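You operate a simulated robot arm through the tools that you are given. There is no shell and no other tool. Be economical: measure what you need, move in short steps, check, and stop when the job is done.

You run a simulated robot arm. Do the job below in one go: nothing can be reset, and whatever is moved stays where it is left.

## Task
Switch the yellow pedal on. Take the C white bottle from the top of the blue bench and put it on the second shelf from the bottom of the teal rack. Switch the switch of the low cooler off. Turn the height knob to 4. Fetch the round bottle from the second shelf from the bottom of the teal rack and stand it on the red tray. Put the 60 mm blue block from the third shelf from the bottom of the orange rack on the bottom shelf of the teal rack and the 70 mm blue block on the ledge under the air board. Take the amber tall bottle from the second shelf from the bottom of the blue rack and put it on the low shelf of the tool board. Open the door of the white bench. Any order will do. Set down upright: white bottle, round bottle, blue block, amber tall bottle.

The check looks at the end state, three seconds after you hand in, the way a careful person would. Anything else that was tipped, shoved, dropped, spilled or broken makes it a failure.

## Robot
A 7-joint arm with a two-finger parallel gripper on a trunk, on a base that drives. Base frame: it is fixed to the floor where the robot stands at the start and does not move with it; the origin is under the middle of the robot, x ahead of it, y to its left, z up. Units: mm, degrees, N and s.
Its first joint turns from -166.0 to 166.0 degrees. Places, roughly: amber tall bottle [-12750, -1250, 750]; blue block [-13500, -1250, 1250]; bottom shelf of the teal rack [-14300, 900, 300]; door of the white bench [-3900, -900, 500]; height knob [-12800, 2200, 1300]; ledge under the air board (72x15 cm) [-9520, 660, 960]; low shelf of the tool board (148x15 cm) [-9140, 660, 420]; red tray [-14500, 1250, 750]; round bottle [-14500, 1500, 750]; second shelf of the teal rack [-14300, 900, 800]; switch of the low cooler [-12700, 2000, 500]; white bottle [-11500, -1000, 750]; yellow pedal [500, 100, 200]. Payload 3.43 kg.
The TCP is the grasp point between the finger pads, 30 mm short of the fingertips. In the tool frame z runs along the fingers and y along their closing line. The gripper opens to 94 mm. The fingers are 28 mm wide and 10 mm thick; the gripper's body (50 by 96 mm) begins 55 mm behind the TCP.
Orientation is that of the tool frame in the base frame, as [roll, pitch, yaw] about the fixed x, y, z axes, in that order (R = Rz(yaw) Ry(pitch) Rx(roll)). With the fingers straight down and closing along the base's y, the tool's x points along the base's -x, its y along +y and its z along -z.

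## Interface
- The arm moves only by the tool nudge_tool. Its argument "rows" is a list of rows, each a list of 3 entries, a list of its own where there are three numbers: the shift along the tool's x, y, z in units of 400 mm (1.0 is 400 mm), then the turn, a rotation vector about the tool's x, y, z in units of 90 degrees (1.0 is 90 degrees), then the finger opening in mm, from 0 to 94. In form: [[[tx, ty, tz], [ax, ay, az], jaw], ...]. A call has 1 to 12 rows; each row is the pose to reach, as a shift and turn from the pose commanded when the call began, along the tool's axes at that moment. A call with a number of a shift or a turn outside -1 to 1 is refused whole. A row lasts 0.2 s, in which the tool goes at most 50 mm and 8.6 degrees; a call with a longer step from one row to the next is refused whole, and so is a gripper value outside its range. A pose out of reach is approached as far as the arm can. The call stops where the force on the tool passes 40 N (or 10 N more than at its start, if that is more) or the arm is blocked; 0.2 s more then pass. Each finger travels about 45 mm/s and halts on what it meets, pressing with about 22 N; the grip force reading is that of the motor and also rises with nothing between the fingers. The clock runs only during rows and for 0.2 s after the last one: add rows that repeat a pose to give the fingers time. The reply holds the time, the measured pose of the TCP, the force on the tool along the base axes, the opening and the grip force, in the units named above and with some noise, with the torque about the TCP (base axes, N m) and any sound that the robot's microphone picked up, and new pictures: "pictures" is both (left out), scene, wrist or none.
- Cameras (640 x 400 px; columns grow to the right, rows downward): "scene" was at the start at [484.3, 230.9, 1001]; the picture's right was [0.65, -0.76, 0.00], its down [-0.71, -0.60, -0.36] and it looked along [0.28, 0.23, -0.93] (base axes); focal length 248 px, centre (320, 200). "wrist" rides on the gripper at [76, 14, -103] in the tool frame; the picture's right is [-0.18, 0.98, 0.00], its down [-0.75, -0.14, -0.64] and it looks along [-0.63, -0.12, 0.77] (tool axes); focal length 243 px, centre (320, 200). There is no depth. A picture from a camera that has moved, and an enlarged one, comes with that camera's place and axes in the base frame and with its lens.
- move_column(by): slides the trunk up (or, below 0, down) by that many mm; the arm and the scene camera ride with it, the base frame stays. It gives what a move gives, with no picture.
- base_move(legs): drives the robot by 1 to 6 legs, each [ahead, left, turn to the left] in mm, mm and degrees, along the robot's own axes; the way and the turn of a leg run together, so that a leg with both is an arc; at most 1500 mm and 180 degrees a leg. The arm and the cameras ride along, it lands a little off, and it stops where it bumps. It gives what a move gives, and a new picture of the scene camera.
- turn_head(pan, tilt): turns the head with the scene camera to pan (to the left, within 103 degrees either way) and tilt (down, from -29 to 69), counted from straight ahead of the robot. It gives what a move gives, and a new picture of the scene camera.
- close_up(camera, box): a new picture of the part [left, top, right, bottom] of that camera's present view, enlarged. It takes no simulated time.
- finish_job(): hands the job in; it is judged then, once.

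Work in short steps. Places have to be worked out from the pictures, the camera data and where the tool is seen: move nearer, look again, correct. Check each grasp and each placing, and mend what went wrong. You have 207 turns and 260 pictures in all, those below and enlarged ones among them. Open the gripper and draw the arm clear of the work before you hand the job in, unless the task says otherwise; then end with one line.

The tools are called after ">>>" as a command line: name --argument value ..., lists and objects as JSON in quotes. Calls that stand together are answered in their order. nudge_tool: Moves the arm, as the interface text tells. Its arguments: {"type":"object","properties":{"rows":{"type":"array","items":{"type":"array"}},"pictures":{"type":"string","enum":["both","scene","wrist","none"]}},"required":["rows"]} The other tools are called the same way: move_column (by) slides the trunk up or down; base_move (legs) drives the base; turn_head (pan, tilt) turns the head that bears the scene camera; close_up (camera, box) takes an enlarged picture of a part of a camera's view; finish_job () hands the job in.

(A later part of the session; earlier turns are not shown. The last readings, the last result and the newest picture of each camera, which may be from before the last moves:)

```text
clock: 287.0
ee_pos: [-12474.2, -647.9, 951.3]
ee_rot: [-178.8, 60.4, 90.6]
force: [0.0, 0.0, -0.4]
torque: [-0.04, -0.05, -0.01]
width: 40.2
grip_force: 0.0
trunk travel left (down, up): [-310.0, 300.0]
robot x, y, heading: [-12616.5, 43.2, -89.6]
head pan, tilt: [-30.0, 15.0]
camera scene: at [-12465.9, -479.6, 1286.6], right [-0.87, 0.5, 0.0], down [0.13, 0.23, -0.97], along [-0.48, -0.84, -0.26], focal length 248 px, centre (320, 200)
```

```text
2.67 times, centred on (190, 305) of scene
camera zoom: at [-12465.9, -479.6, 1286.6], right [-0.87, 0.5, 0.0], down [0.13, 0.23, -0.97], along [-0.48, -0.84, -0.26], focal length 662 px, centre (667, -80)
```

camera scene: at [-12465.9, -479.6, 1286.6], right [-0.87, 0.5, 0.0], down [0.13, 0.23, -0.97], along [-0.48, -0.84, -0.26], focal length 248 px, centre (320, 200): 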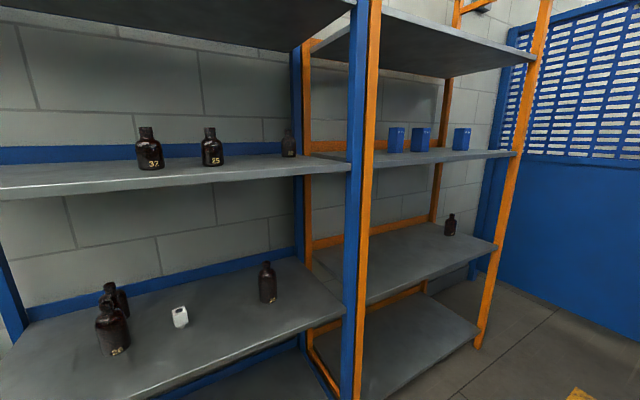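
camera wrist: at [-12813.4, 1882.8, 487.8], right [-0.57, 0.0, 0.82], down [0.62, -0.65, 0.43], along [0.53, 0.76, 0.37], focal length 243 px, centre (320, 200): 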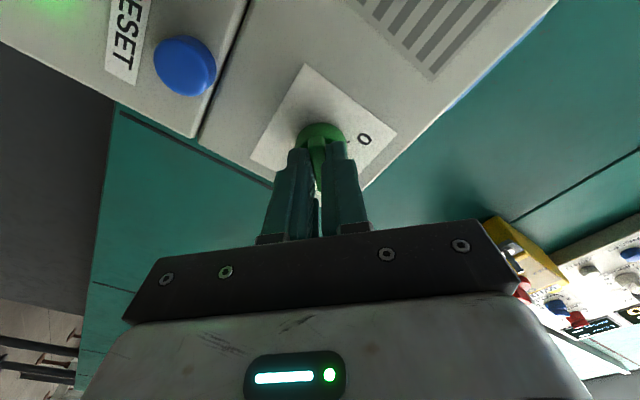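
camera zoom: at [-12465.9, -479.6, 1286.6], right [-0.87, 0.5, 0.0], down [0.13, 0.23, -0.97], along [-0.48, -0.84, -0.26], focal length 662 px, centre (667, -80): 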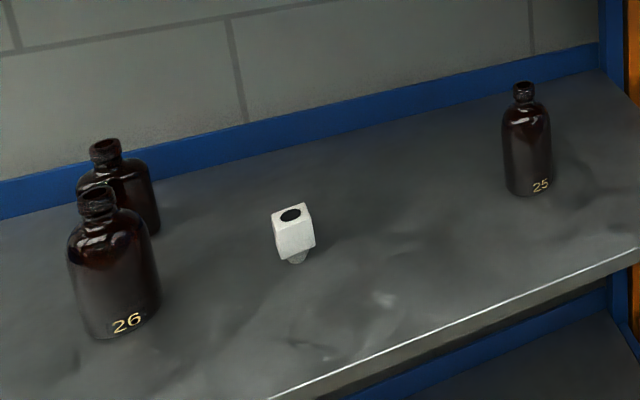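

Labels: 50, 70, 60 mm left to right (shelf z≈1210; 60 at x≈−13590, 70 at x≈−13310). Bottle 25 at ≈[−12668,−1182] matches the tall amber bottle. Shift right along the rack and raise the trunk.

>>> base_move --legs '[[0, -1110, 0]]'

>>> move_column --by 300

>>> turn_head --pan 0 --tilt 35

```text
clock: 292.7
ee_pos: [-13595.6, -654.2, 951.0]
ee_rot: [-178.8, 60.4, 91.0]
force: [0.5, 0.6, -0.2]
torque: [0.0, -0.01, -0.02]
width: 40.2
grip_force: 0.0
trunk travel left (down, up): [-310.0, 300.0]
robot x, y, heading: [-13740.9, 34.2, -89.3]
head pan, tilt: [-30.0, 15.0]
camera scene: at [-13588.1, -486.4, 1286.7], right [-0.87, 0.49, 0.0], down [0.13, 0.23, -0.97], along [-0.47, -0.84, -0.26], focal length 248 px, centre (320, 200)
```

scene: 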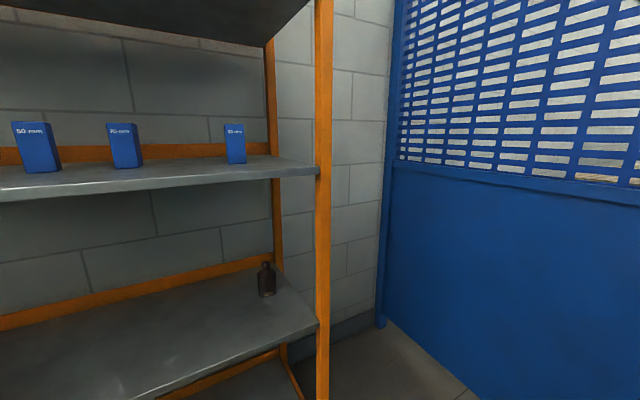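

```text
clock: 295.7
ee_pos: [-13594.9, -655.0, 1250.4]
ee_rot: [-178.7, 60.4, 91.0]
force: [0.2, 0.5, 1.2]
torque: [0.03, -0.02, 0.03]
width: 40.2
grip_force: 0.1
trunk travel left (down, up): [-610.0, 0.0]
robot x, y, heading: [-13743.8, 34.3, -89.4]
head pan, tilt: [-30.0, 15.0]
```

```text
clock: 296.7
ee_pos: [-13596.4, -653.6, 1250.5]
ee_rot: [-178.9, 60.3, 91.0]
force: [-0.1, 0.7, 0.1]
torque: [-0.02, 0.04, 0.0]
width: 40.3
grip_force: 0.2
trunk travel left (down, up): [-610.0, 0.0]
robot x, y, heading: [-13741.0, 35.9, -89.5]
head pan, tilt: [0.0, 35.0]
camera scene: at [-13541.4, -493.2, 1554.7], right [-1.0, -0.01, 0.0], down [-0.01, 0.57, -0.82], along [0.01, -0.82, -0.57], focal length 248 px, centre (320, 200)
```

scene: 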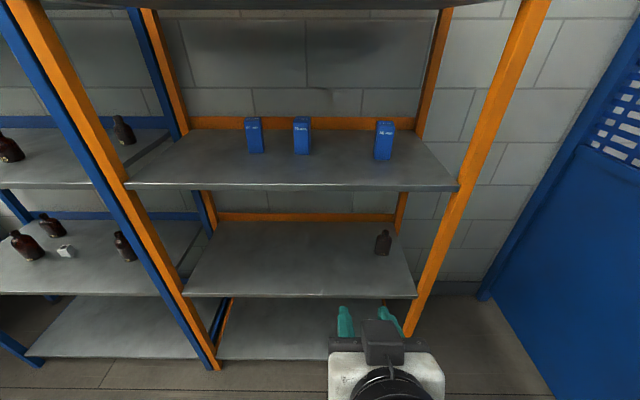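

Block 60 is at ≈[−13730,−1220], block 70 at ≈[−13472,−1265]; shelf front y≈−1052. Move base right 134 and ahead 380, then check with the wrist camera.

>>> base_move --legs '[[0, -134, 0], [380, 0, 0]]'

>>> nudge_tool --rows '[[[0, 0, 0], [0, 0, 0], 60], [[0, 0, 0], [0, 0, 0], 80], [[0, 0, 0], [0, 0, 0], 94]]' --pictures "wrist"

```text
clock: 300.0
ee_pos: [-13722.4, -1036.2, 1251.1]
ee_rot: [-178.8, 60.4, 91.3]
force: [-0.3, 0.5, -0.8]
torque: [0.01, -0.02, 0.0]
width: 39.9
grip_force: 0.0
trunk travel left (down, up): [-610.0, 0.0]
robot x, y, heading: [-13868.6, -347.6, -89.4]
head pan, tilt: [0.0, 35.0]
camera scene: at [-13667.3, -874.7, 1554.7], right [-1.0, -0.01, 0.0], down [-0.01, 0.57, -0.82], along [0.01, -0.82, -0.57], focal length 248 px, centre (320, 200)
```

scene: 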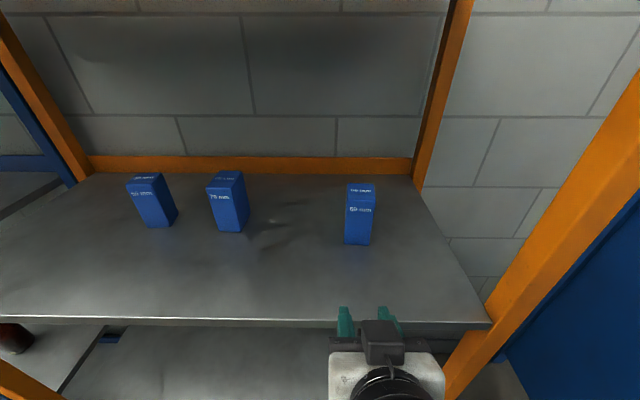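

```text
clock: 300.8
ee_pos: [-13721.2, -1037.0, 1250.4]
ee_rot: [-178.8, 60.4, 91.3]
force: [0.0, 0.1, 0.3]
torque: [0.0, -0.01, 0.01]
width: 94.0
grip_force: 0.0
trunk travel left (down, up): [-610.0, 0.0]
robot x, y, heading: [-13870.7, -349.5, -89.2]
head pan, tilt: [0.0, 35.0]
camera wrist: at [-13707.6, -910.8, 1235.1], right [0.98, -0.09, 0.15], down [-0.13, 0.19, 0.97], along [-0.11, -0.98, 0.17], focal length 243 px, centre (320, 200)
```

wrist: 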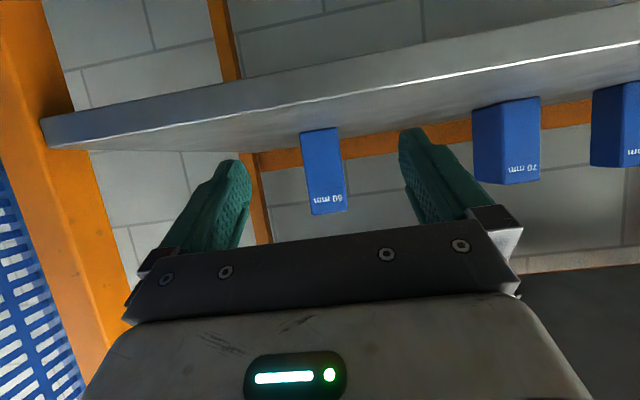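

Block 60: front face y≈−1225, x≈−13734, base z≈1203, ~100 tall. Go ahead 60 mm, then a first partial approach (the last arm pose was clamped, so I verify).

>>> base_move --legs '[[60, 0, 0]]'

>>> nudge_tool --rows '[[[-0.04, -0.03, 0.07], [0, 0, 0], 94], [[-0.09, -0.0325, 0.16], [0, 0, 0], 94], [[-0.139, -0.0325, 0.243], [0, 0, 0], 94], [[-0.139, -0.0325, 0.243], [0, 0, 0], 94]]' --pictures "wrist"

```text
clock: 301.7
ee_pos: [-13720.4, -1095.8, 1250.3]
ee_rot: [-178.8, 60.4, 91.1]
force: [-0.8, -0.4, 0.3]
torque: [0.02, -0.01, 0.04]
width: 94.0
grip_force: 0.1
trunk travel left (down, up): [-610.0, 0.0]
robot x, y, heading: [-13866.8, -404.4, -89.4]
head pan, tilt: [0.0, 35.0]
camera scene: at [-13665.8, -934.0, 1554.6], right [-1.0, -0.01, 0.0], down [-0.01, 0.57, -0.82], along [0.01, -0.82, -0.57], focal length 248 px, centre (320, 200)
```

scene: 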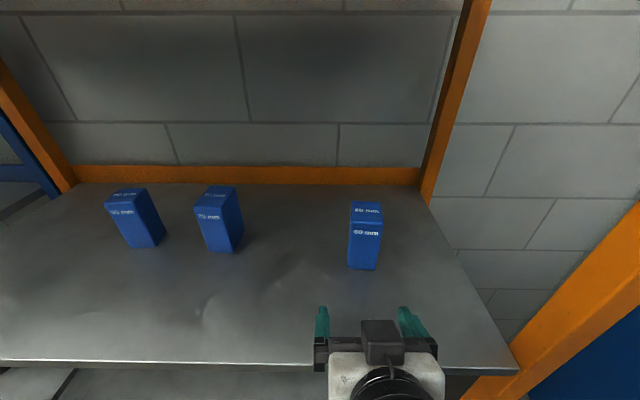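

```text
clock: 302.7
ee_pos: [-13732.0, -1207.3, 1250.2]
ee_rot: [-178.9, 60.5, 91.3]
force: [0.3, -0.6, -0.1]
torque: [0.03, -0.01, -0.01]
width: 94.0
grip_force: 0.1
trunk travel left (down, up): [-610.0, 0.0]
robot x, y, heading: [-13868.4, -402.3, -89.1]
head pan, tilt: [0.0, 35.0]
camera wrist: at [-13719.8, -1081.0, 1234.4], right [0.98, -0.09, 0.15], down [-0.13, 0.19, 0.97], along [-0.11, -0.98, 0.17], focal length 243 px, centre (320, 200)
```

wrist: 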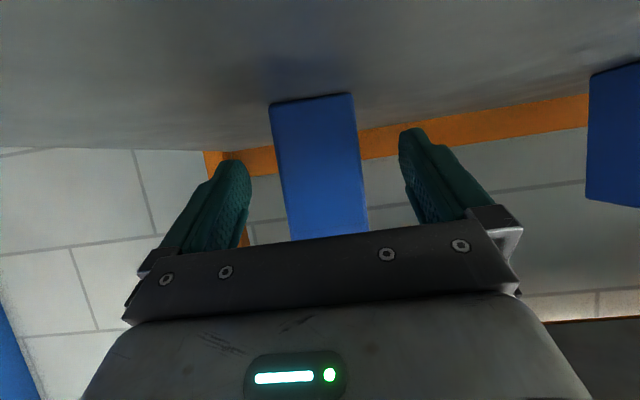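

Tracking is exact now and the block is centred. Advance 45 mm more and close.

>>> nudge_tool --rows '[[[-0.03, 0, 0.048], [0, 0, 0], 94], [[-0.06, 0, 0.095], [0, 0, 0], 94], [[-0.06, 0, 0.095], [0, 0, 0], 70], [[-0.06, 0, 0.095], [0, 0, 0], 50], [[-0.06, 0, 0.095], [0, 0, 0], 30], [[-0.06, 0, 0.095], [0, 0, 0], 30]]' --pictures "scene"

```text
clock: 304.1
ee_pos: [-13731.5, -1251.6, 1252.7]
ee_rot: [-178.8, 60.4, 91.2]
force: [0.5, -1.5, 1.6]
torque: [0.02, -0.07, -0.05]
width: 54.3
grip_force: 22.0
trunk travel left (down, up): [-610.0, 0.0]
robot x, y, heading: [-13870.9, -406.8, -89.4]
head pan, tilt: [0.0, 35.0]
camera scene: at [-13665.8, -934.1, 1554.6], right [-1.0, -0.01, 0.0], down [-0.01, 0.57, -0.82], along [0.01, -0.82, -0.57], focal length 248 px, centre (320, 200)
```

scene: 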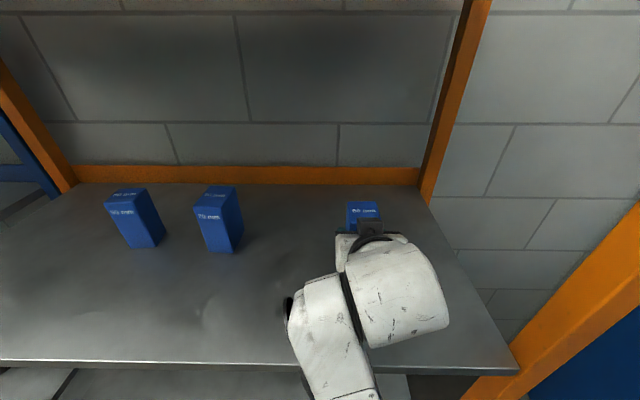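

Gripped (54 mm). Lift 60 mm and back the base out.

>>> nudge_tool --rows '[[[-0.05, 0, -0.028], [0, 0, 0], 30], [[-0.1, 0, -0.057], [0, 0, 0], 30], [[-0.13, 0, -0.074], [0, 0, 0], 30]]' --pictures "none"

>>> base_move --legs '[[-600, 0, 0]]'

```text
clock: 304.9
ee_pos: [-13730.0, -1254.8, 1312.4]
ee_rot: [-178.7, 60.4, 91.2]
force: [0.3, -0.3, -1.9]
torque: [0.04, -0.01, -0.05]
width: 54.4
grip_force: 21.6
trunk travel left (down, up): [-610.0, 0.0]
robot x, y, heading: [-13867.7, -408.9, -89.3]
head pan, tilt: [0.0, 35.0]
```

```text
clock: 307.9
ee_pos: [-13670.1, -736.3, 1312.7]
ee_rot: [-178.9, 60.2, 93.3]
force: [-1.4, 0.3, -1.6]
torque: [-0.02, 0.0, 0.0]
width: 54.3
grip_force: 21.9
trunk travel left (down, up): [-610.0, 0.0]
robot x, y, heading: [-13838.4, 102.6, -86.8]
head pan, tilt: [0.0, 35.0]
stopped in leg 1: the robot was blocked; the commanded pose is now the measured one
camera scene: at [-13617.5, -415.0, 1554.6], right [-1.0, -0.06, 0.0], down [-0.03, 0.57, -0.82], along [0.05, -0.82, -0.57], focal length 248 px, centre (320, 200)
```

scene: 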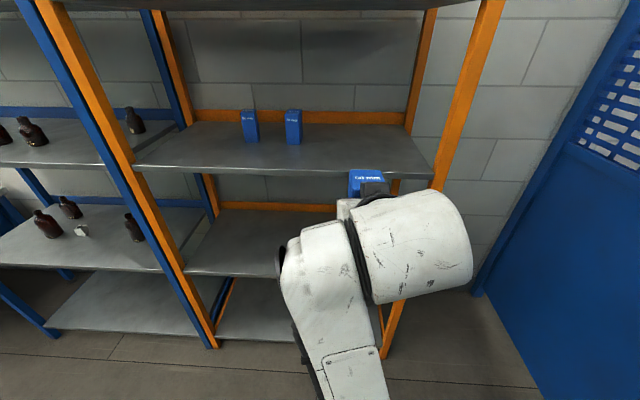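

The base backed into the teal rack's corner. Move ahead a bit and then away in +x, and look at the rack to be sure nothing moved.

>>> base_move --legs '[[120, 0, 0], [0, 400, -2.5]]'

>>> turn_head --pan -103 --tilt 35

```text
clock: 311.2
ee_pos: [-13306.0, -851.4, 1312.1]
ee_rot: [-178.9, 60.4, 90.9]
force: [0.7, -0.1, -2.3]
torque: [-0.02, -0.01, 0.02]
width: 54.3
grip_force: 22.0
trunk travel left (down, up): [-610.0, 0.0]
robot x, y, heading: [-13439.7, -5.6, -89.2]
head pan, tilt: [0.0, 35.0]
camera scene: at [-13239.5, -532.2, 1554.6], right [-1.0, -0.01, 0.0], down [-0.01, 0.57, -0.82], along [0.01, -0.82, -0.57], focal length 248 px, centre (320, 200)
```

scene: 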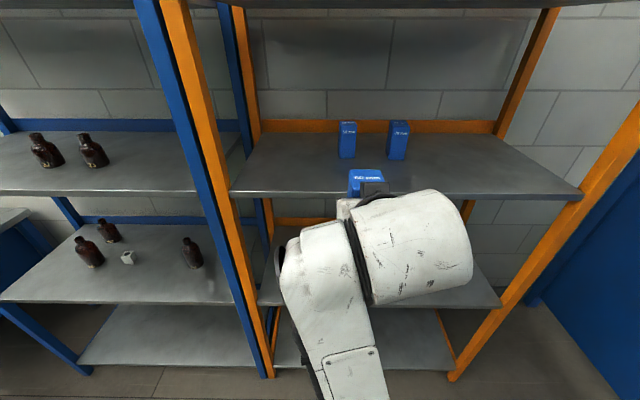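

```text
clock: 313.0
ee_pos: [-13306.4, -851.4, 1312.0]
ee_rot: [-179.0, 60.4, 90.9]
force: [-0.7, -0.1, -1.2]
torque: [0.03, 0.03, -0.03]
width: 54.4
grip_force: 22.2
trunk travel left (down, up): [-610.0, 0.0]
robot x, y, heading: [-13437.7, -5.7, -89.4]
head pan, tilt: [-103.0, 35.0]
camera scene: at [-13326.5, -425.3, 1554.6], right [0.21, 0.98, 0.0], down [0.56, -0.12, -0.82], along [-0.8, 0.17, -0.57], focal length 248 px, centre (320, 200)
```

scene: 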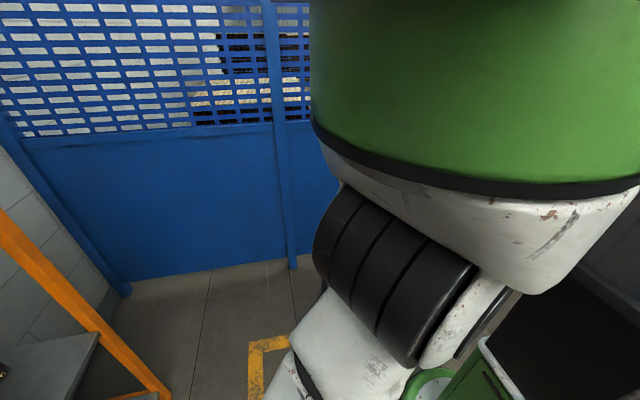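

My body hides that view. I'll move to +x, turn to face the rack and inspect it.

>>> base_move --legs '[[0, 550, 0], [0, 0, -90.6], [0, -1040, 0]]'

>>> turn_head --pan 15 --tilt 40

```text
clock: 324.9
ee_pos: [-13762.5, 900.0, 1310.7]
ee_rot: [-178.9, 60.4, 1.3]
force: [-1.1, 0.2, -3.0]
torque: [0.0, 0.01, -0.02]
width: 54.5
grip_force: 22.5
trunk travel left (down, up): [-610.0, 0.0]
robot x, y, heading: [-12917.3, 1034.1, -178.8]
head pan, tilt: [-103.0, 35.0]
camera scene: at [-13338.0, 922.7, 1554.6], right [0.98, -0.21, 0.0], down [-0.12, -0.56, -0.82], along [0.17, 0.8, -0.57], focal length 248 px, centre (320, 200)
```

scene: 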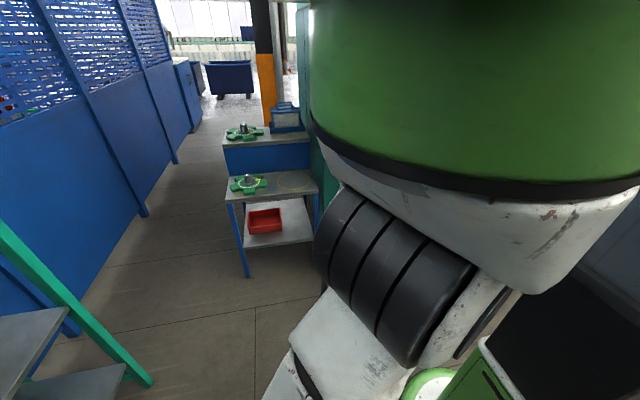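

```text
clock: 326.9
ee_pos: [-13762.5, 899.6, 1312.5]
ee_rot: [-178.9, 60.4, 1.3]
force: [0.0, 0.3, -2.8]
torque: [0.01, -0.04, -0.02]
width: 54.5
grip_force: 21.7
trunk travel left (down, up): [-610.0, 0.0]
robot x, y, heading: [-12917.5, 1043.0, -179.0]
head pan, tilt: [15.0, 40.0]
camera scene: at [-13437.9, 813.1, 1547.0], right [-0.28, 0.96, 0.0], down [0.62, 0.18, -0.77], along [-0.74, -0.21, -0.64], focal length 248 px, centre (320, 200)
```

scene: 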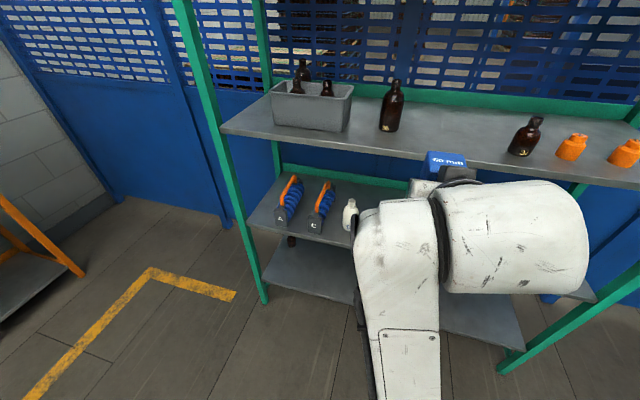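

The rack is in place and everything on it stands. Lower the trunk and the arm to the bottom-shelf level while outside.

>>> move_column --by -400

>>> move_column --by -205

>>> nudge_tool --rows '[[[0.09, 0, 0.05], [0, 0, 0], 30], [[0.19, 0, 0.105], [0, 0, 0], 30], [[0.28, 0, 0.16], [0, 0, 0], 30], [[0.38, 0, 0.215], [0, 0, 0], 30], [[0.47, 0, 0.265], [0, 0, 0], 30], [[0.57, 0, 0.32], [0, 0, 0], 30], [[0.65, 0, 0.37], [0, 0, 0], 30], [[0.65, 0, 0.37], [0, 0, 0], 30]]' --pictures "none"

>>> turn_head --pan 0 --tilt 40

```text
clock: 330.7
ee_pos: [-13762.9, 899.1, 911.9]
ee_rot: [-178.9, 60.4, 1.3]
force: [-0.1, -0.4, -2.9]
torque: [-0.02, 0.01, 0.0]
width: 54.4
grip_force: 22.1
trunk travel left (down, up): [-210.0, 400.0]
robot x, y, heading: [-12917.1, 1034.2, -179.0]
head pan, tilt: [15.0, 40.0]
```

```text
clock: 332.9
ee_pos: [-13763.5, 899.2, 706.4]
ee_rot: [-179.0, 60.4, 1.3]
force: [-0.6, 0.1, -2.0]
torque: [-0.04, 0.01, -0.02]
width: 54.4
grip_force: 21.9
trunk travel left (down, up): [-5.0, 605.0]
robot x, y, heading: [-12919.9, 1042.1, -178.7]
head pan, tilt: [15.0, 40.0]
```

```text
clock: 334.7
ee_pos: [-13765.2, 902.4, 406.6]
ee_rot: [-178.9, 60.4, 1.3]
force: [0.7, 0.6, -2.8]
torque: [0.0, -0.02, 0.02]
width: 54.4
grip_force: 22.2
trunk travel left (down, up): [-5.0, 605.0]
robot x, y, heading: [-12918.6, 1039.3, -178.7]
head pan, tilt: [15.0, 40.0]
```

```text
clock: 335.5
ee_pos: [-13765.1, 903.1, 407.1]
ee_rot: [-178.8, 60.5, 1.3]
force: [-0.3, 0.0, -2.3]
torque: [0.01, 0.01, 0.02]
width: 54.3
grip_force: 21.7
trunk travel left (down, up): [-5.0, 605.0]
robot x, y, heading: [-12916.4, 1040.6, -178.8]
head pan, tilt: [0.0, 40.0]
camera scene: at [-13441.0, 835.0, 942.1], right [-0.02, 1.0, 0.0], down [0.64, 0.01, -0.77], along [-0.77, -0.01, -0.64], focal length 248 px, centre (320, 200)
```

scene: 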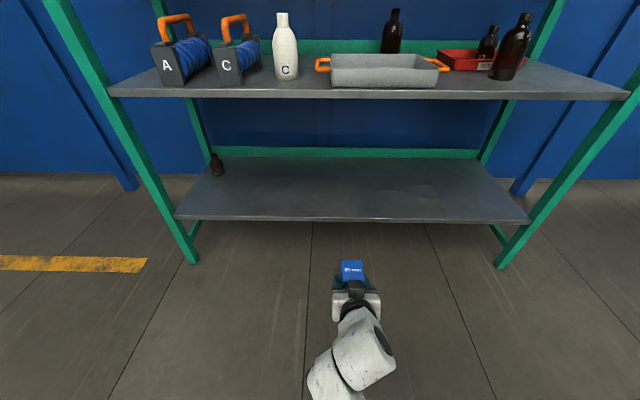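

Bottom shelf is free at y≈900. Drive in 450 mm.

>>> base_move --legs '[[445, 0, -1.2]]'

>>> nudge_tool --rows '[[[0.04, 0, 0.0225], [0, 0, 0], 30], [[0.075, 0, 0.0425], [0, 0, 0], 30], [[0.1, 0, 0.057], [0, 0, 0], 30], [[0.1, 0, 0.057], [0, 0, 0], 30]]' --pictures "wrist"

```text
clock: 338.2
ee_pos: [-14218.2, 924.1, 407.3]
ee_rot: [-178.9, 60.3, -0.4]
force: [1.0, 0.3, -1.8]
torque: [0.01, -0.01, -0.02]
width: 54.4
grip_force: 21.9
trunk travel left (down, up): [-5.0, 605.0]
robot x, y, heading: [-13363.6, 1039.8, 179.3]
head pan, tilt: [0.0, 40.0]
camera scene: at [-13896.5, 847.4, 942.0], right [0.01, 1.0, 0.0], down [0.64, -0.01, -0.77], along [-0.77, 0.01, -0.64], focal length 248 px, centre (320, 200)
```

scene: 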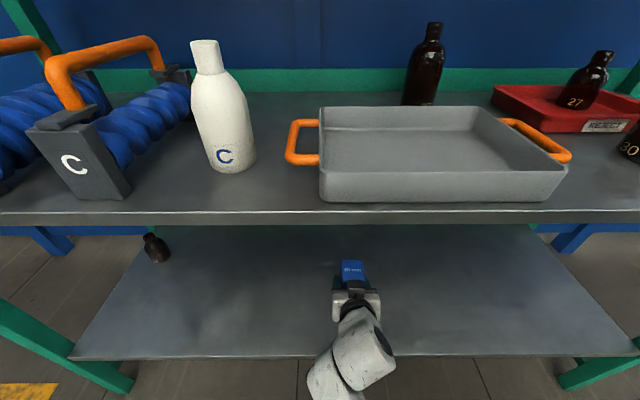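

```text
clock: 339.2
ee_pos: [-14218.8, 923.7, 361.3]
ee_rot: [-179.0, 60.4, -0.2]
force: [-0.6, -0.4, -2.4]
torque: [0.04, 0.0, -0.02]
width: 54.4
grip_force: 22.2
trunk travel left (down, up): [-5.0, 605.0]
robot x, y, heading: [-13370.3, 1038.2, 179.7]
head pan, tilt: [0.0, 40.0]
camera wrist: at [-14091.1, 906.2, 345.9], right [-0.11, -0.98, 0.15], down [0.19, 0.13, 0.97], along [-0.98, 0.14, 0.17], focal length 243 px, centre (320, 200)
```

wrist: 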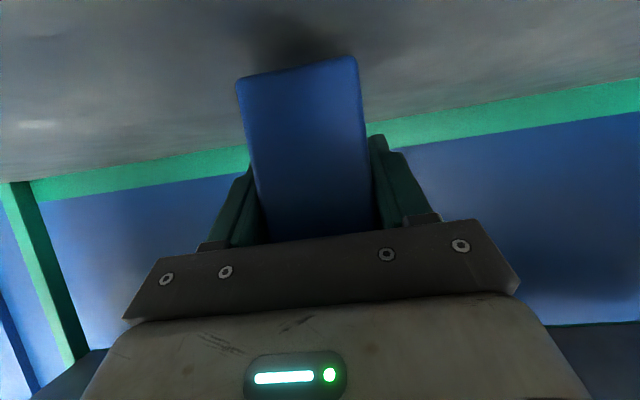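

Lower further in fine steps to contact.

>>> nudge_tool --rows '[[[0.013, 0, 0.0075], [0, 0, 0], 30], [[0.026, 0, 0.015], [0, 0, 0], 30], [[0.033, 0, 0.019], [0, 0, 0], 30], [[0.039, 0, 0.022], [0, 0, 0], 30], [[0.039, 0, 0.022], [0, 0, 0], 30]]' --pictures "none"

```text
clock: 340.4
ee_pos: [-14218.9, 922.7, 345.9]
ee_rot: [-179.1, 60.6, -0.4]
force: [-4.7, -2.6, 15.2]
torque: [-0.44, -0.15, -0.09]
width: 54.5
grip_force: 21.3
trunk travel left (down, up): [-5.0, 605.0]
robot x, y, heading: [-13365.1, 1035.3, 179.7]
head pan, tilt: [0.0, 40.0]
```

Contact (15 N at z≈346). Release and withdraw along the tool axis.

>>> nudge_tool --rows '[[[0, 0, 0], [0, 0, 0], 64], [[0, 0, 0], [0, 0, 0], 76], [[0.01, 0, -0.05], [0, 0, 0], 80], [[0.03, 0, -0.14], [0, 0, 0], 80], [[0.03, 0, -0.25], [0, 0, 0], 80], [[0.03, 0, -0.36], [0, 0, 0], 60]]'

```text
clock: 341.8
ee_pos: [-14085.7, 922.7, 404.6]
ee_rot: [-178.8, 60.3, -0.2]
force: [0.0, 0.3, 0.1]
torque: [-0.02, 0.0, 0.01]
width: 60.0
grip_force: 0.0
trunk travel left (down, up): [-5.0, 605.0]
robot x, y, heading: [-13369.0, 1036.4, 179.6]
head pan, tilt: [0.0, 40.0]
camera scene: at [-13896.6, 847.5, 942.1], right [0.01, 1.0, 0.0], down [0.64, -0.01, -0.77], along [-0.77, 0.01, -0.64], focal length 248 px, centre (320, 200)
camera wrist: at [-13959.1, 904.7, 389.5], right [-0.11, -0.98, 0.15], down [0.19, 0.13, 0.97], along [-0.98, 0.14, 0.17], focal length 243 px, centre (320, 200)
```

scene: 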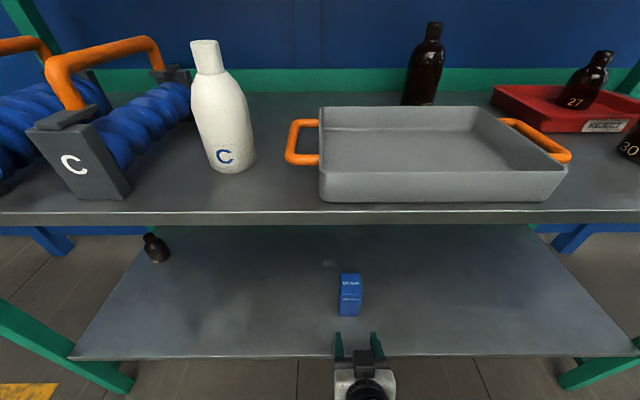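
wrist: 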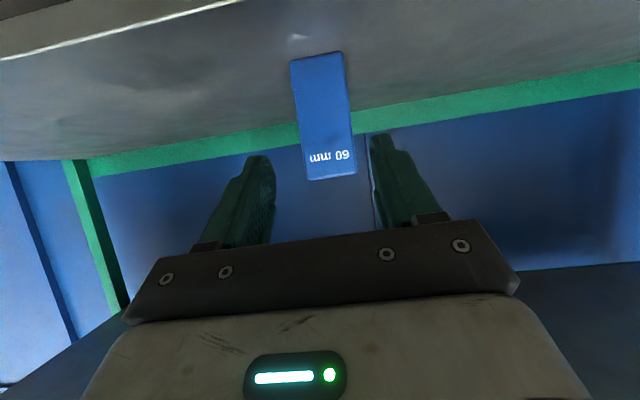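

The 60 mm block stands on the bottom shelf. Next the 70 mm block: back out, raise, and drive to the orange rack.

>>> base_move --legs '[[-470, 0, 0]]'

>>> move_column --by 400

>>> move_column --by 205

>>> nudge_tool --rows '[[[-0.09, 0, -0.02], [0, 0, 0], 90], [[-0.19, 0, -0.04], [0, 0, 0], 90], [[-0.29, 0, -0.06], [0, 0, 0], 90], [[-0.39, 0, -0.08], [0, 0, 0], 90], [[-0.49, 0, -0.1], [0, 0, 0], 90], [[-0.58, 0, -0.12], [0, 0, 0], 94], [[-0.665, 0, -0.147], [0, 0, 0], 94], [[-0.665, 0, -0.147], [0, 0, 0], 94]]' --pictures "none"

>>> base_move --legs '[[0, 0, 90], [1000, 0, 0], [0, -690, 0]]'

```text
clock: 344.6
ee_pos: [-13614.6, 918.5, 405.4]
ee_rot: [-178.9, 60.4, -0.2]
force: [-0.1, 0.3, 0.3]
torque: [-0.02, 0.02, -0.01]
width: 60.1
grip_force: 0.1
trunk travel left (down, up): [-5.0, 605.0]
robot x, y, heading: [-12892.4, 1034.5, 179.6]
head pan, tilt: [0.0, 40.0]
camera scene: at [-13425.4, 843.1, 942.1], right [0.01, 1.0, 0.0], down [0.64, -0.01, -0.77], along [-0.77, 0.01, -0.64], focal length 248 px, centre (320, 200)
```

scene: 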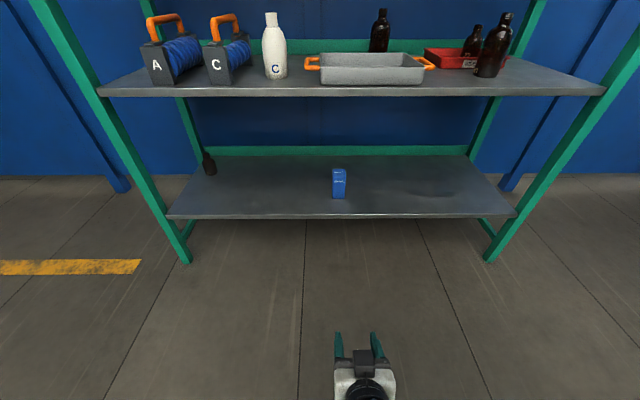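

```text
clock: 348.4
ee_pos: [-13615.2, 917.6, 804.7]
ee_rot: [-178.9, 60.4, -0.2]
force: [0.1, -0.8, 0.2]
torque: [0.01, -0.02, -0.04]
width: 60.0
grip_force: 0.1
trunk travel left (down, up): [-405.0, 205.0]
robot x, y, heading: [-12897.0, 1030.7, 179.4]
head pan, tilt: [0.0, 40.0]
```

```text
clock: 350.6
ee_pos: [-13615.3, 917.9, 1009.8]
ee_rot: [-178.9, 60.4, -0.2]
force: [0.0, 0.3, 0.4]
torque: [-0.01, -0.01, -0.01]
width: 59.9
grip_force: 0.0
trunk travel left (down, up): [-610.0, 0.0]
robot x, y, heading: [-12895.0, 1034.1, 179.4]
head pan, tilt: [0.0, 40.0]
```

```text
clock: 352.4
ee_pos: [-13696.8, 915.4, 1270.0]
ee_rot: [-178.8, 60.4, -0.2]
force: [0.5, 0.4, -0.2]
torque: [-0.02, 0.01, -0.01]
width: 94.1
grip_force: 0.0
trunk travel left (down, up): [-610.0, 0.0]
robot x, y, heading: [-12893.3, 1034.6, 179.3]
head pan, tilt: [0.0, 40.0]
```

```text
clock: 364.9
ee_pos: [-13502.7, -757.2, 1269.7]
ee_rot: [-178.9, 60.4, 89.5]
force: [-0.5, -0.1, -0.4]
torque: [0.01, 0.0, 0.01]
width: 94.1
grip_force: 0.0
trunk travel left (down, up): [-610.0, 0.0]
robot x, y, heading: [-13621.8, 41.6, -90.7]
head pan, tilt: [0.0, 40.0]
camera scene: at [-13429.3, -486.2, 1547.1], right [-1.0, 0.01, 0.0], down [0.01, 0.64, -0.77], along [-0.01, -0.77, -0.64], focal length 248 px, centre (320, 200)
```

scene: 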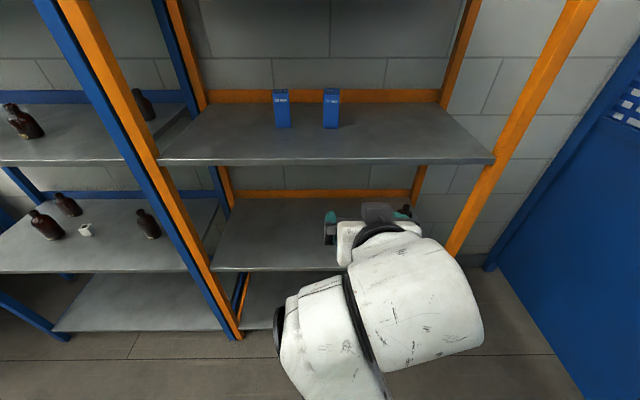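

70 mm block at ≈[−13474,−1264 front]. Align the base and drive in 440 mm.

>>> base_move --legs '[[0, 22, 0.7], [440, 0, 0]]'

>>> close_up --camera "wrist" --box '[0, 0, 640, 400]'

```text
clock: 367.9
ee_pos: [-13472.9, -1196.9, 1270.1]
ee_rot: [-179.0, 60.4, 90.1]
force: [0.0, -0.3, -1.0]
torque: [0.02, -0.03, -0.06]
width: 94.3
grip_force: 0.1
trunk travel left (down, up): [-610.0, 0.0]
robot x, y, heading: [-13595.0, -399.9, -90.2]
head pan, tilt: [0.0, 40.0]
camera scene: at [-13402.5, -925.7, 1547.1], right [-1.0, 0.0, 0.0], down [0.0, 0.64, -0.77], along [0.0, -0.77, -0.64], focal length 248 px, centre (320, 200)
```

scene: 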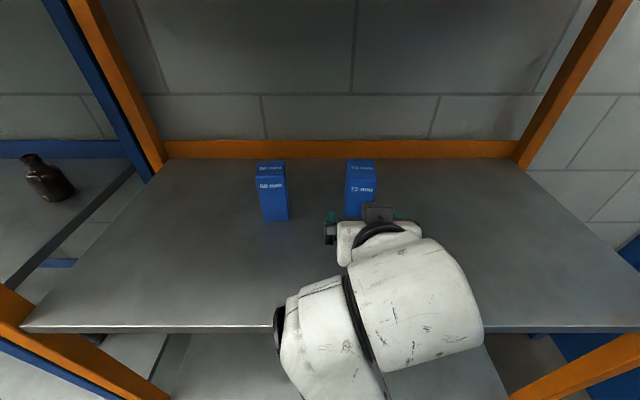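

```text
1.00 times, centred on (320, 200) of wrist (not enlarged: the box is as wide or as high as the picture)
camera zoom: at [-13456.6, -1071.3, 1255.1], right [0.98, -0.11, 0.15], down [-0.13, 0.19, 0.97], along [-0.13, -0.98, 0.17], focal length 243 px, centre (320, 200)
```

zoom: 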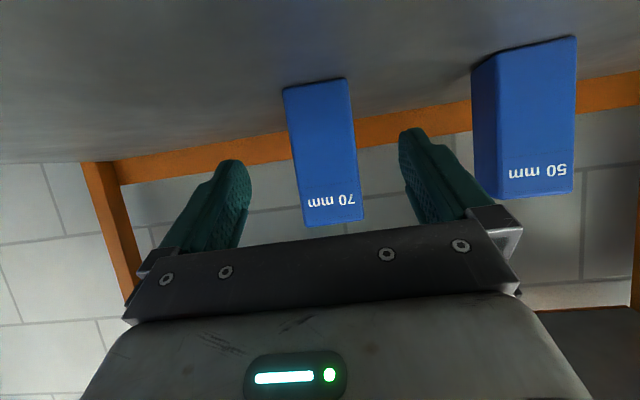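

Centred. Advance 98 mm, slightly down, and close.

>>> nudge_tool --rows '[[[-0.03, 0, 0.08], [0, 0, 0], 94], [[-0.06, 0, 0.16], [0, 0, 0], 94], [[-0.09, 0, 0.23], [0, 0, 0], 94], [[-0.09, 0, 0.23], [0, 0, 0], 75], [[-0.09, 0, 0.23], [0, 0, 0], 50], [[-0.09, 0, 0.23], [0, 0, 0], 30], [[-0.09, 0, 0.23], [0, 0, 0], 30]]' --pictures "none"

>>> nudge_tool --rows '[[[-0.05, 0, -0.028], [0, 0, 0], 30], [[-0.1, 0, -0.057], [0, 0, 0], 30], [[-0.13, 0, -0.074], [0, 0, 0], 30]]' --pictures "wrist"

```text
clock: 369.6
ee_pos: [-13476.3, -1294.2, 1257.3]
ee_rot: [-178.9, 60.4, 90.1]
force: [0.2, -0.1, 0.2]
torque: [0.0, -0.09, -0.06]
width: 54.4
grip_force: 21.7
trunk travel left (down, up): [-610.0, 0.0]
robot x, y, heading: [-13594.6, -399.7, -90.2]
head pan, tilt: [0.0, 40.0]
```

```text
clock: 370.4
ee_pos: [-13473.1, -1294.8, 1315.3]
ee_rot: [-178.9, 60.5, 90.2]
force: [1.1, 0.2, -3.4]
torque: [-0.01, 0.0, 0.04]
width: 54.2
grip_force: 22.3
trunk travel left (down, up): [-610.0, 0.0]
robot x, y, heading: [-13595.4, -395.9, -90.2]
head pan, tilt: [0.0, 40.0]
camera wrist: at [-13457.7, -1169.4, 1301.1], right [0.98, -0.11, 0.15], down [-0.13, 0.19, 0.97], along [-0.13, -0.98, 0.17], focal length 243 px, centre (320, 200)
```

wrist: 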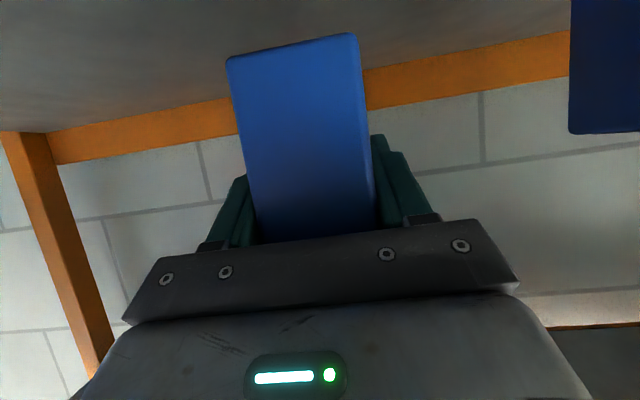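

Held (54 mm). Back out and drive toward the boards at x≈−9500.

>>> base_move --legs '[[-420, 0, 0], [0, 1450, 0], [0, 0, 90], [1250, 0, 0]]'

>>> turn_head --pan 20 --tilt 25

```text
clock: 389.5
ee_pos: [-10006.8, 250.5, 1317.6]
ee_rot: [-178.9, 60.4, -177.1]
force: [-0.2, 0.7, -2.5]
torque: [0.0, 0.01, -0.02]
width: 54.1
grip_force: 21.8
trunk travel left (down, up): [-610.0, 0.0]
robot x, y, heading: [-10897.9, 84.1, 2.6]
head pan, tilt: [0.0, 40.0]
camera scene: at [-10380.4, 303.9, 1547.0], right [0.05, -1.0, 0.0], down [-0.64, -0.03, -0.77], along [0.77, 0.04, -0.64], focal length 248 px, centre (320, 200)
```

scene: 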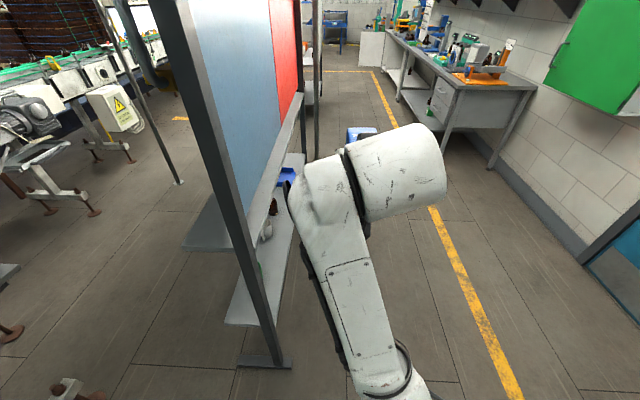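

```text
clock: 390.3
ee_pos: [-10006.5, 250.0, 1315.7]
ee_rot: [-178.8, 60.3, -177.2]
force: [-0.1, -0.3, -3.1]
torque: [-0.03, 0.02, 0.04]
width: 54.2
grip_force: 22.1
trunk travel left (down, up): [-610.0, 0.0]
robot x, y, heading: [-10897.7, 88.8, 2.7]
head pan, tilt: [20.0, 25.0]
camera scene: at [-10380.2, 335.3, 1570.3], right [0.38, -0.92, 0.0], down [-0.39, -0.16, -0.91], along [0.84, 0.35, -0.42], focal length 248 px, centre (320, 200)
```

scene: 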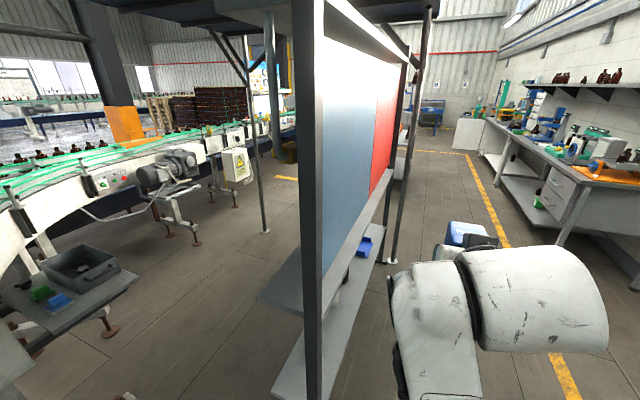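

The board frame is ahead on the left. Drive to about [−9480,−430] and face +y.

>>> base_move --legs '[[420, -60, -2.7], [1000, -455, 0], [0, 0, 90]]'

>>> turn_head --pan 0 --tilt 30

```text
clock: 402.0
ee_pos: [-9625.1, 476.8, 1316.4]
ee_rot: [-178.8, 60.3, -88.7]
force: [0.7, -0.5, -3.1]
torque: [0.0, 0.0, 0.01]
width: 54.5
grip_force: 22.2
trunk travel left (down, up): [-610.0, 0.0]
robot x, y, heading: [-9481.7, -416.6, 91.1]
head pan, tilt: [20.0, 25.0]
camera scene: at [-9721.4, 106.8, 1570.3], right [0.93, 0.36, 0.0], down [0.15, -0.39, -0.91], along [-0.33, 0.85, -0.42], focal length 248 px, centre (320, 200)
```

scene: 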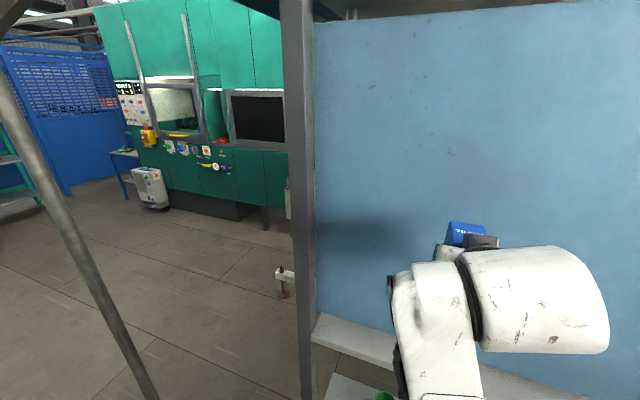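

```text
clock: 402.8
ee_pos: [-9624.7, 477.2, 1315.5]
ee_rot: [-179.0, 60.4, -88.7]
force: [0.2, -0.1, -2.5]
torque: [0.0, -0.05, -0.04]
width: 54.5
grip_force: 22.0
trunk travel left (down, up): [-610.0, 0.0]
robot x, y, heading: [-9482.3, -421.7, 91.1]
head pan, tilt: [0.0, 30.0]
camera scene: at [-9690.0, 111.2, 1562.4], right [1.0, 0.02, 0.0], down [0.01, -0.5, -0.87], along [-0.02, 0.87, -0.5], focal length 248 px, centre (320, 200)
```

scene: 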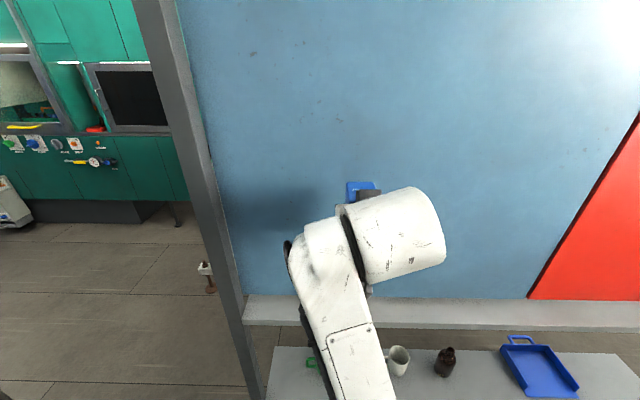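

The ledge runs along the board's bottom. Lower the trunk 230 mm and look with the wrist camera for the ledge's exact place.

>>> move_column --by -230

>>> turn_head --pan -25 --tilt 35

>>> close_up --camera "wrist" --box '[0, 0, 640, 400]'

```text
clock: 405.2
ee_pos: [-9626.0, 477.1, 1085.5]
ee_rot: [-179.0, 60.4, -88.7]
force: [-0.6, -0.5, -2.4]
torque: [0.02, 0.01, 0.02]
width: 54.2
grip_force: 22.4
trunk travel left (down, up): [-380.0, 230.0]
robot x, y, heading: [-9483.4, -416.3, 90.8]
head pan, tilt: [0.0, 30.0]
```

```text
clock: 406.1
ee_pos: [-9625.0, 477.0, 1085.0]
ee_rot: [-178.8, 60.5, -88.8]
force: [-0.8, -0.4, -2.4]
torque: [-0.06, 0.05, -0.02]
width: 54.2
grip_force: 21.8
trunk travel left (down, up): [-380.0, 230.0]
robot x, y, heading: [-9483.4, -419.1, 91.0]
head pan, tilt: [-25.0, 35.0]
camera scene: at [-9652.6, 101.3, 1324.6], right [0.91, -0.4, 0.0], down [-0.23, -0.52, -0.82], along [0.33, 0.75, -0.57], focal length 248 px, centre (320, 200)
```

scene: 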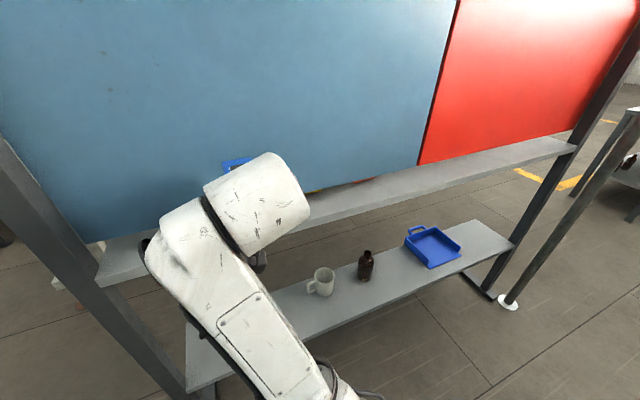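

```text
1.00 times, centred on (320, 200) of wrist (not enlarged: the box is as wide or as high as the picture)
camera zoom: at [-9638.7, 349.5, 1070.8], right [-0.98, 0.08, 0.15], down [0.13, -0.18, 0.97], along [0.11, 0.98, 0.17], focal length 243 px, centre (320, 200)
```

zoom: 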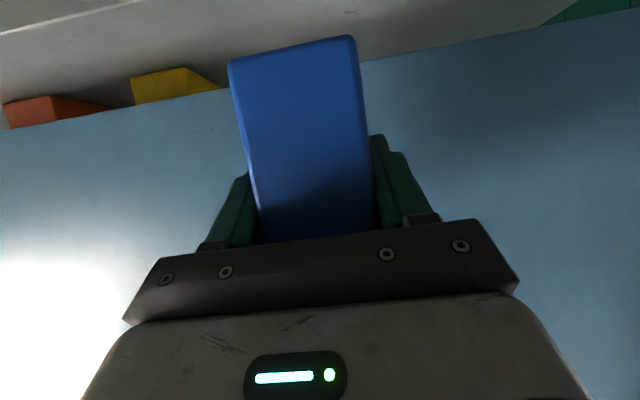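

Geometry: the board face is at y≈557 with its bottom at z≈1002; the ledge (z≈941) extends behind it to y≈735, so an upright block must be put on from the +y side. I'll fold the arm and drive around the frame's left end.

>>> base_move --legs '[[-120, 0, 0]]'

>>> move_column --by 230

>>> nudge_tool --rows '[[[0.09, 0, -0.03], [0, 0, 0], 30], [[0.18, 0, -0.06], [0, 0, 0], 30], [[0.28, 0, -0.09], [0, 0, 0], 30], [[0.38, 0, -0.12], [0, 0, 0], 30], [[0.48, 0, -0.15], [0, 0, 0], 30], [[0.58, 0, -0.18], [0, 0, 0], 30], [[0.68, 0, -0.21], [0, 0, 0], 30], [[0.78, 0, -0.238], [0, 0, 0], 30]]' --pictures "none"

>>> base_move --legs '[[0, 0, 89], [1500, -150, 0], [500, 0, 0]]'

```text
clock: 407.4
ee_pos: [-9623.8, 356.2, 1085.1]
ee_rot: [-178.9, 60.4, -88.6]
force: [0.1, -0.2, -2.5]
torque: [0.01, -0.03, 0.0]
width: 54.5
grip_force: 21.6
trunk travel left (down, up): [-380.0, 230.0]
robot x, y, heading: [-9481.5, -540.0, 91.2]
head pan, tilt: [-25.0, 35.0]
camera scene: at [-9650.7, -18.6, 1324.5], right [0.91, -0.4, 0.0], down [-0.23, -0.52, -0.82], along [0.33, 0.75, -0.57], focal length 248 px, centre (320, 200)
```

scene: 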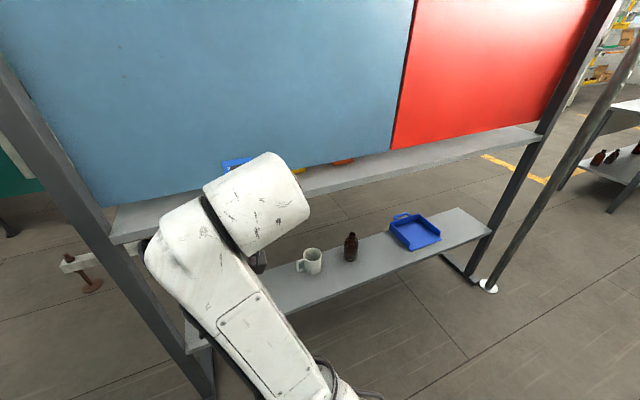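

```text
clock: 409.8
ee_pos: [-9624.3, 358.5, 1316.5]
ee_rot: [-179.0, 60.4, -88.6]
force: [-0.6, 0.2, -2.4]
torque: [0.03, 0.0, -0.01]
width: 54.0
grip_force: 22.0
trunk travel left (down, up): [-610.0, 0.0]
robot x, y, heading: [-9483.1, -538.8, 90.9]
head pan, tilt: [-25.0, 35.0]
```

```text
clock: 411.6
ee_pos: [-9620.9, 121.9, 1092.1]
ee_rot: [-178.9, 60.4, -88.7]
force: [0.9, 0.6, -2.9]
torque: [-0.01, -0.04, 0.01]
width: 54.4
grip_force: 21.8
trunk travel left (down, up): [-610.0, 0.0]
robot x, y, heading: [-9478.2, -539.0, 91.1]
head pan, tilt: [-25.0, 35.0]
```

```text
refused: leg 2 is longer than a leg can be; nothing moved
```

>>> base_move --legs '[[0, 0, 89], [1400, -150, 0], [550, 0, 0], [0, -1000, 0], [0, -850, 0], [0, 0, 90]]'

>>> turn_head --pan 40 --tilt 25

```text
clock: 437.9
ee_pos: [-11302.0, 825.9, 1092.0]
ee_rot: [-178.9, 60.4, 90.3]
force: [1.2, 0.9, -2.6]
torque: [-0.01, 0.0, 0.01]
width: 54.5
grip_force: 22.0
trunk travel left (down, up): [-610.0, 0.0]
robot x, y, heading: [-11430.9, 1488.5, -89.8]
head pan, tilt: [-25.0, 35.0]
camera scene: at [-11271.7, 966.4, 1554.6], right [-0.91, 0.42, 0.0], down [0.24, 0.52, -0.82], along [-0.35, -0.74, -0.57], focal length 248 px, centre (320, 200)
```

scene: 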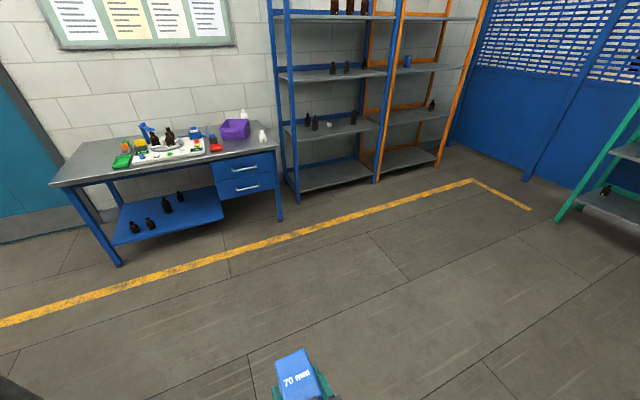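

```text
clock: 439.2
ee_pos: [-11303.0, 826.2, 1092.8]
ee_rot: [-178.9, 60.5, 90.3]
force: [0.7, -0.3, -3.4]
torque: [-0.01, 0.02, 0.02]
width: 54.1
grip_force: 21.4
trunk travel left (down, up): [-610.0, 0.0]
robot x, y, heading: [-11429.1, 1488.6, -90.1]
head pan, tilt: [40.0, 25.0]
camera scene: at [-11175.3, 975.7, 1570.4], right [-0.77, -0.64, 0.0], down [-0.27, 0.32, -0.91], along [0.58, -0.69, -0.42], focal length 248 px, centre (320, 200)
```

scene: 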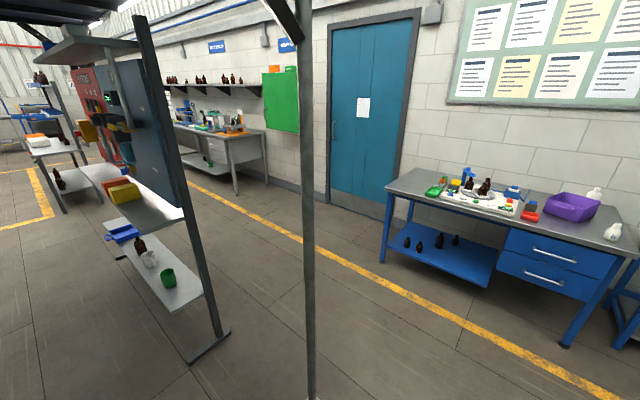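

From this side the board carries equipment, with a ledge below bearing bins. Zoom in to find free ledge space.

>>> close_up --camera "scene" --box '[40, 30, 240, 370]'

>>> turn_head --pan 80 --tilt 20

```text
1.18 times, centred on (140, 200) of scene
camera zoom: at [-11175.3, 975.7, 1570.4], right [-0.77, -0.64, 0.0], down [-0.27, 0.32, -0.91], along [0.58, -0.69, -0.42], focal length 292 px, centre (532, 200)
```

zoom: 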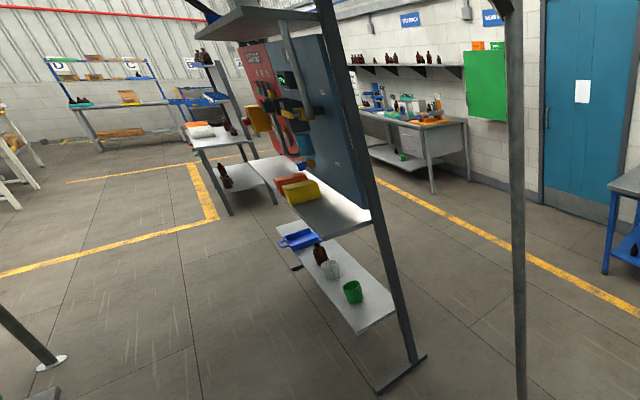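

```text
clock: 440.3
ee_pos: [-11302.9, 827.0, 1092.9]
ee_rot: [-178.8, 60.4, 90.4]
force: [-0.7, 0.3, -2.4]
torque: [0.0, 0.0, 0.04]
width: 54.1
grip_force: 21.7
trunk travel left (down, up): [-610.0, 0.0]
robot x, y, heading: [-11430.5, 1486.8, -90.0]
head pan, tilt: [80.0, 20.0]
camera scene: at [-11142.9, 1030.1, 1578.5], right [-0.17, -0.98, 0.0], down [-0.34, 0.06, -0.94], along [0.93, -0.16, -0.34], focal length 248 px, centre (320, 200)
```

scene: 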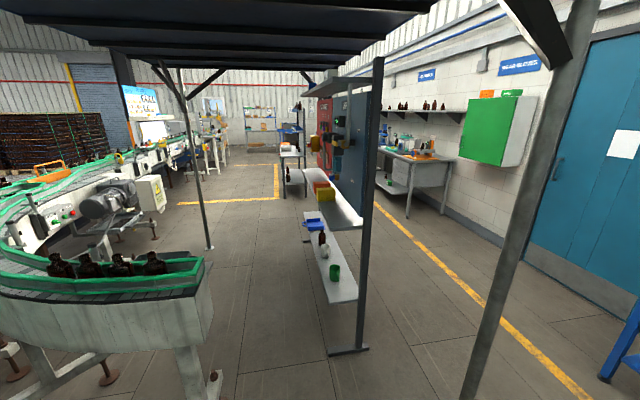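

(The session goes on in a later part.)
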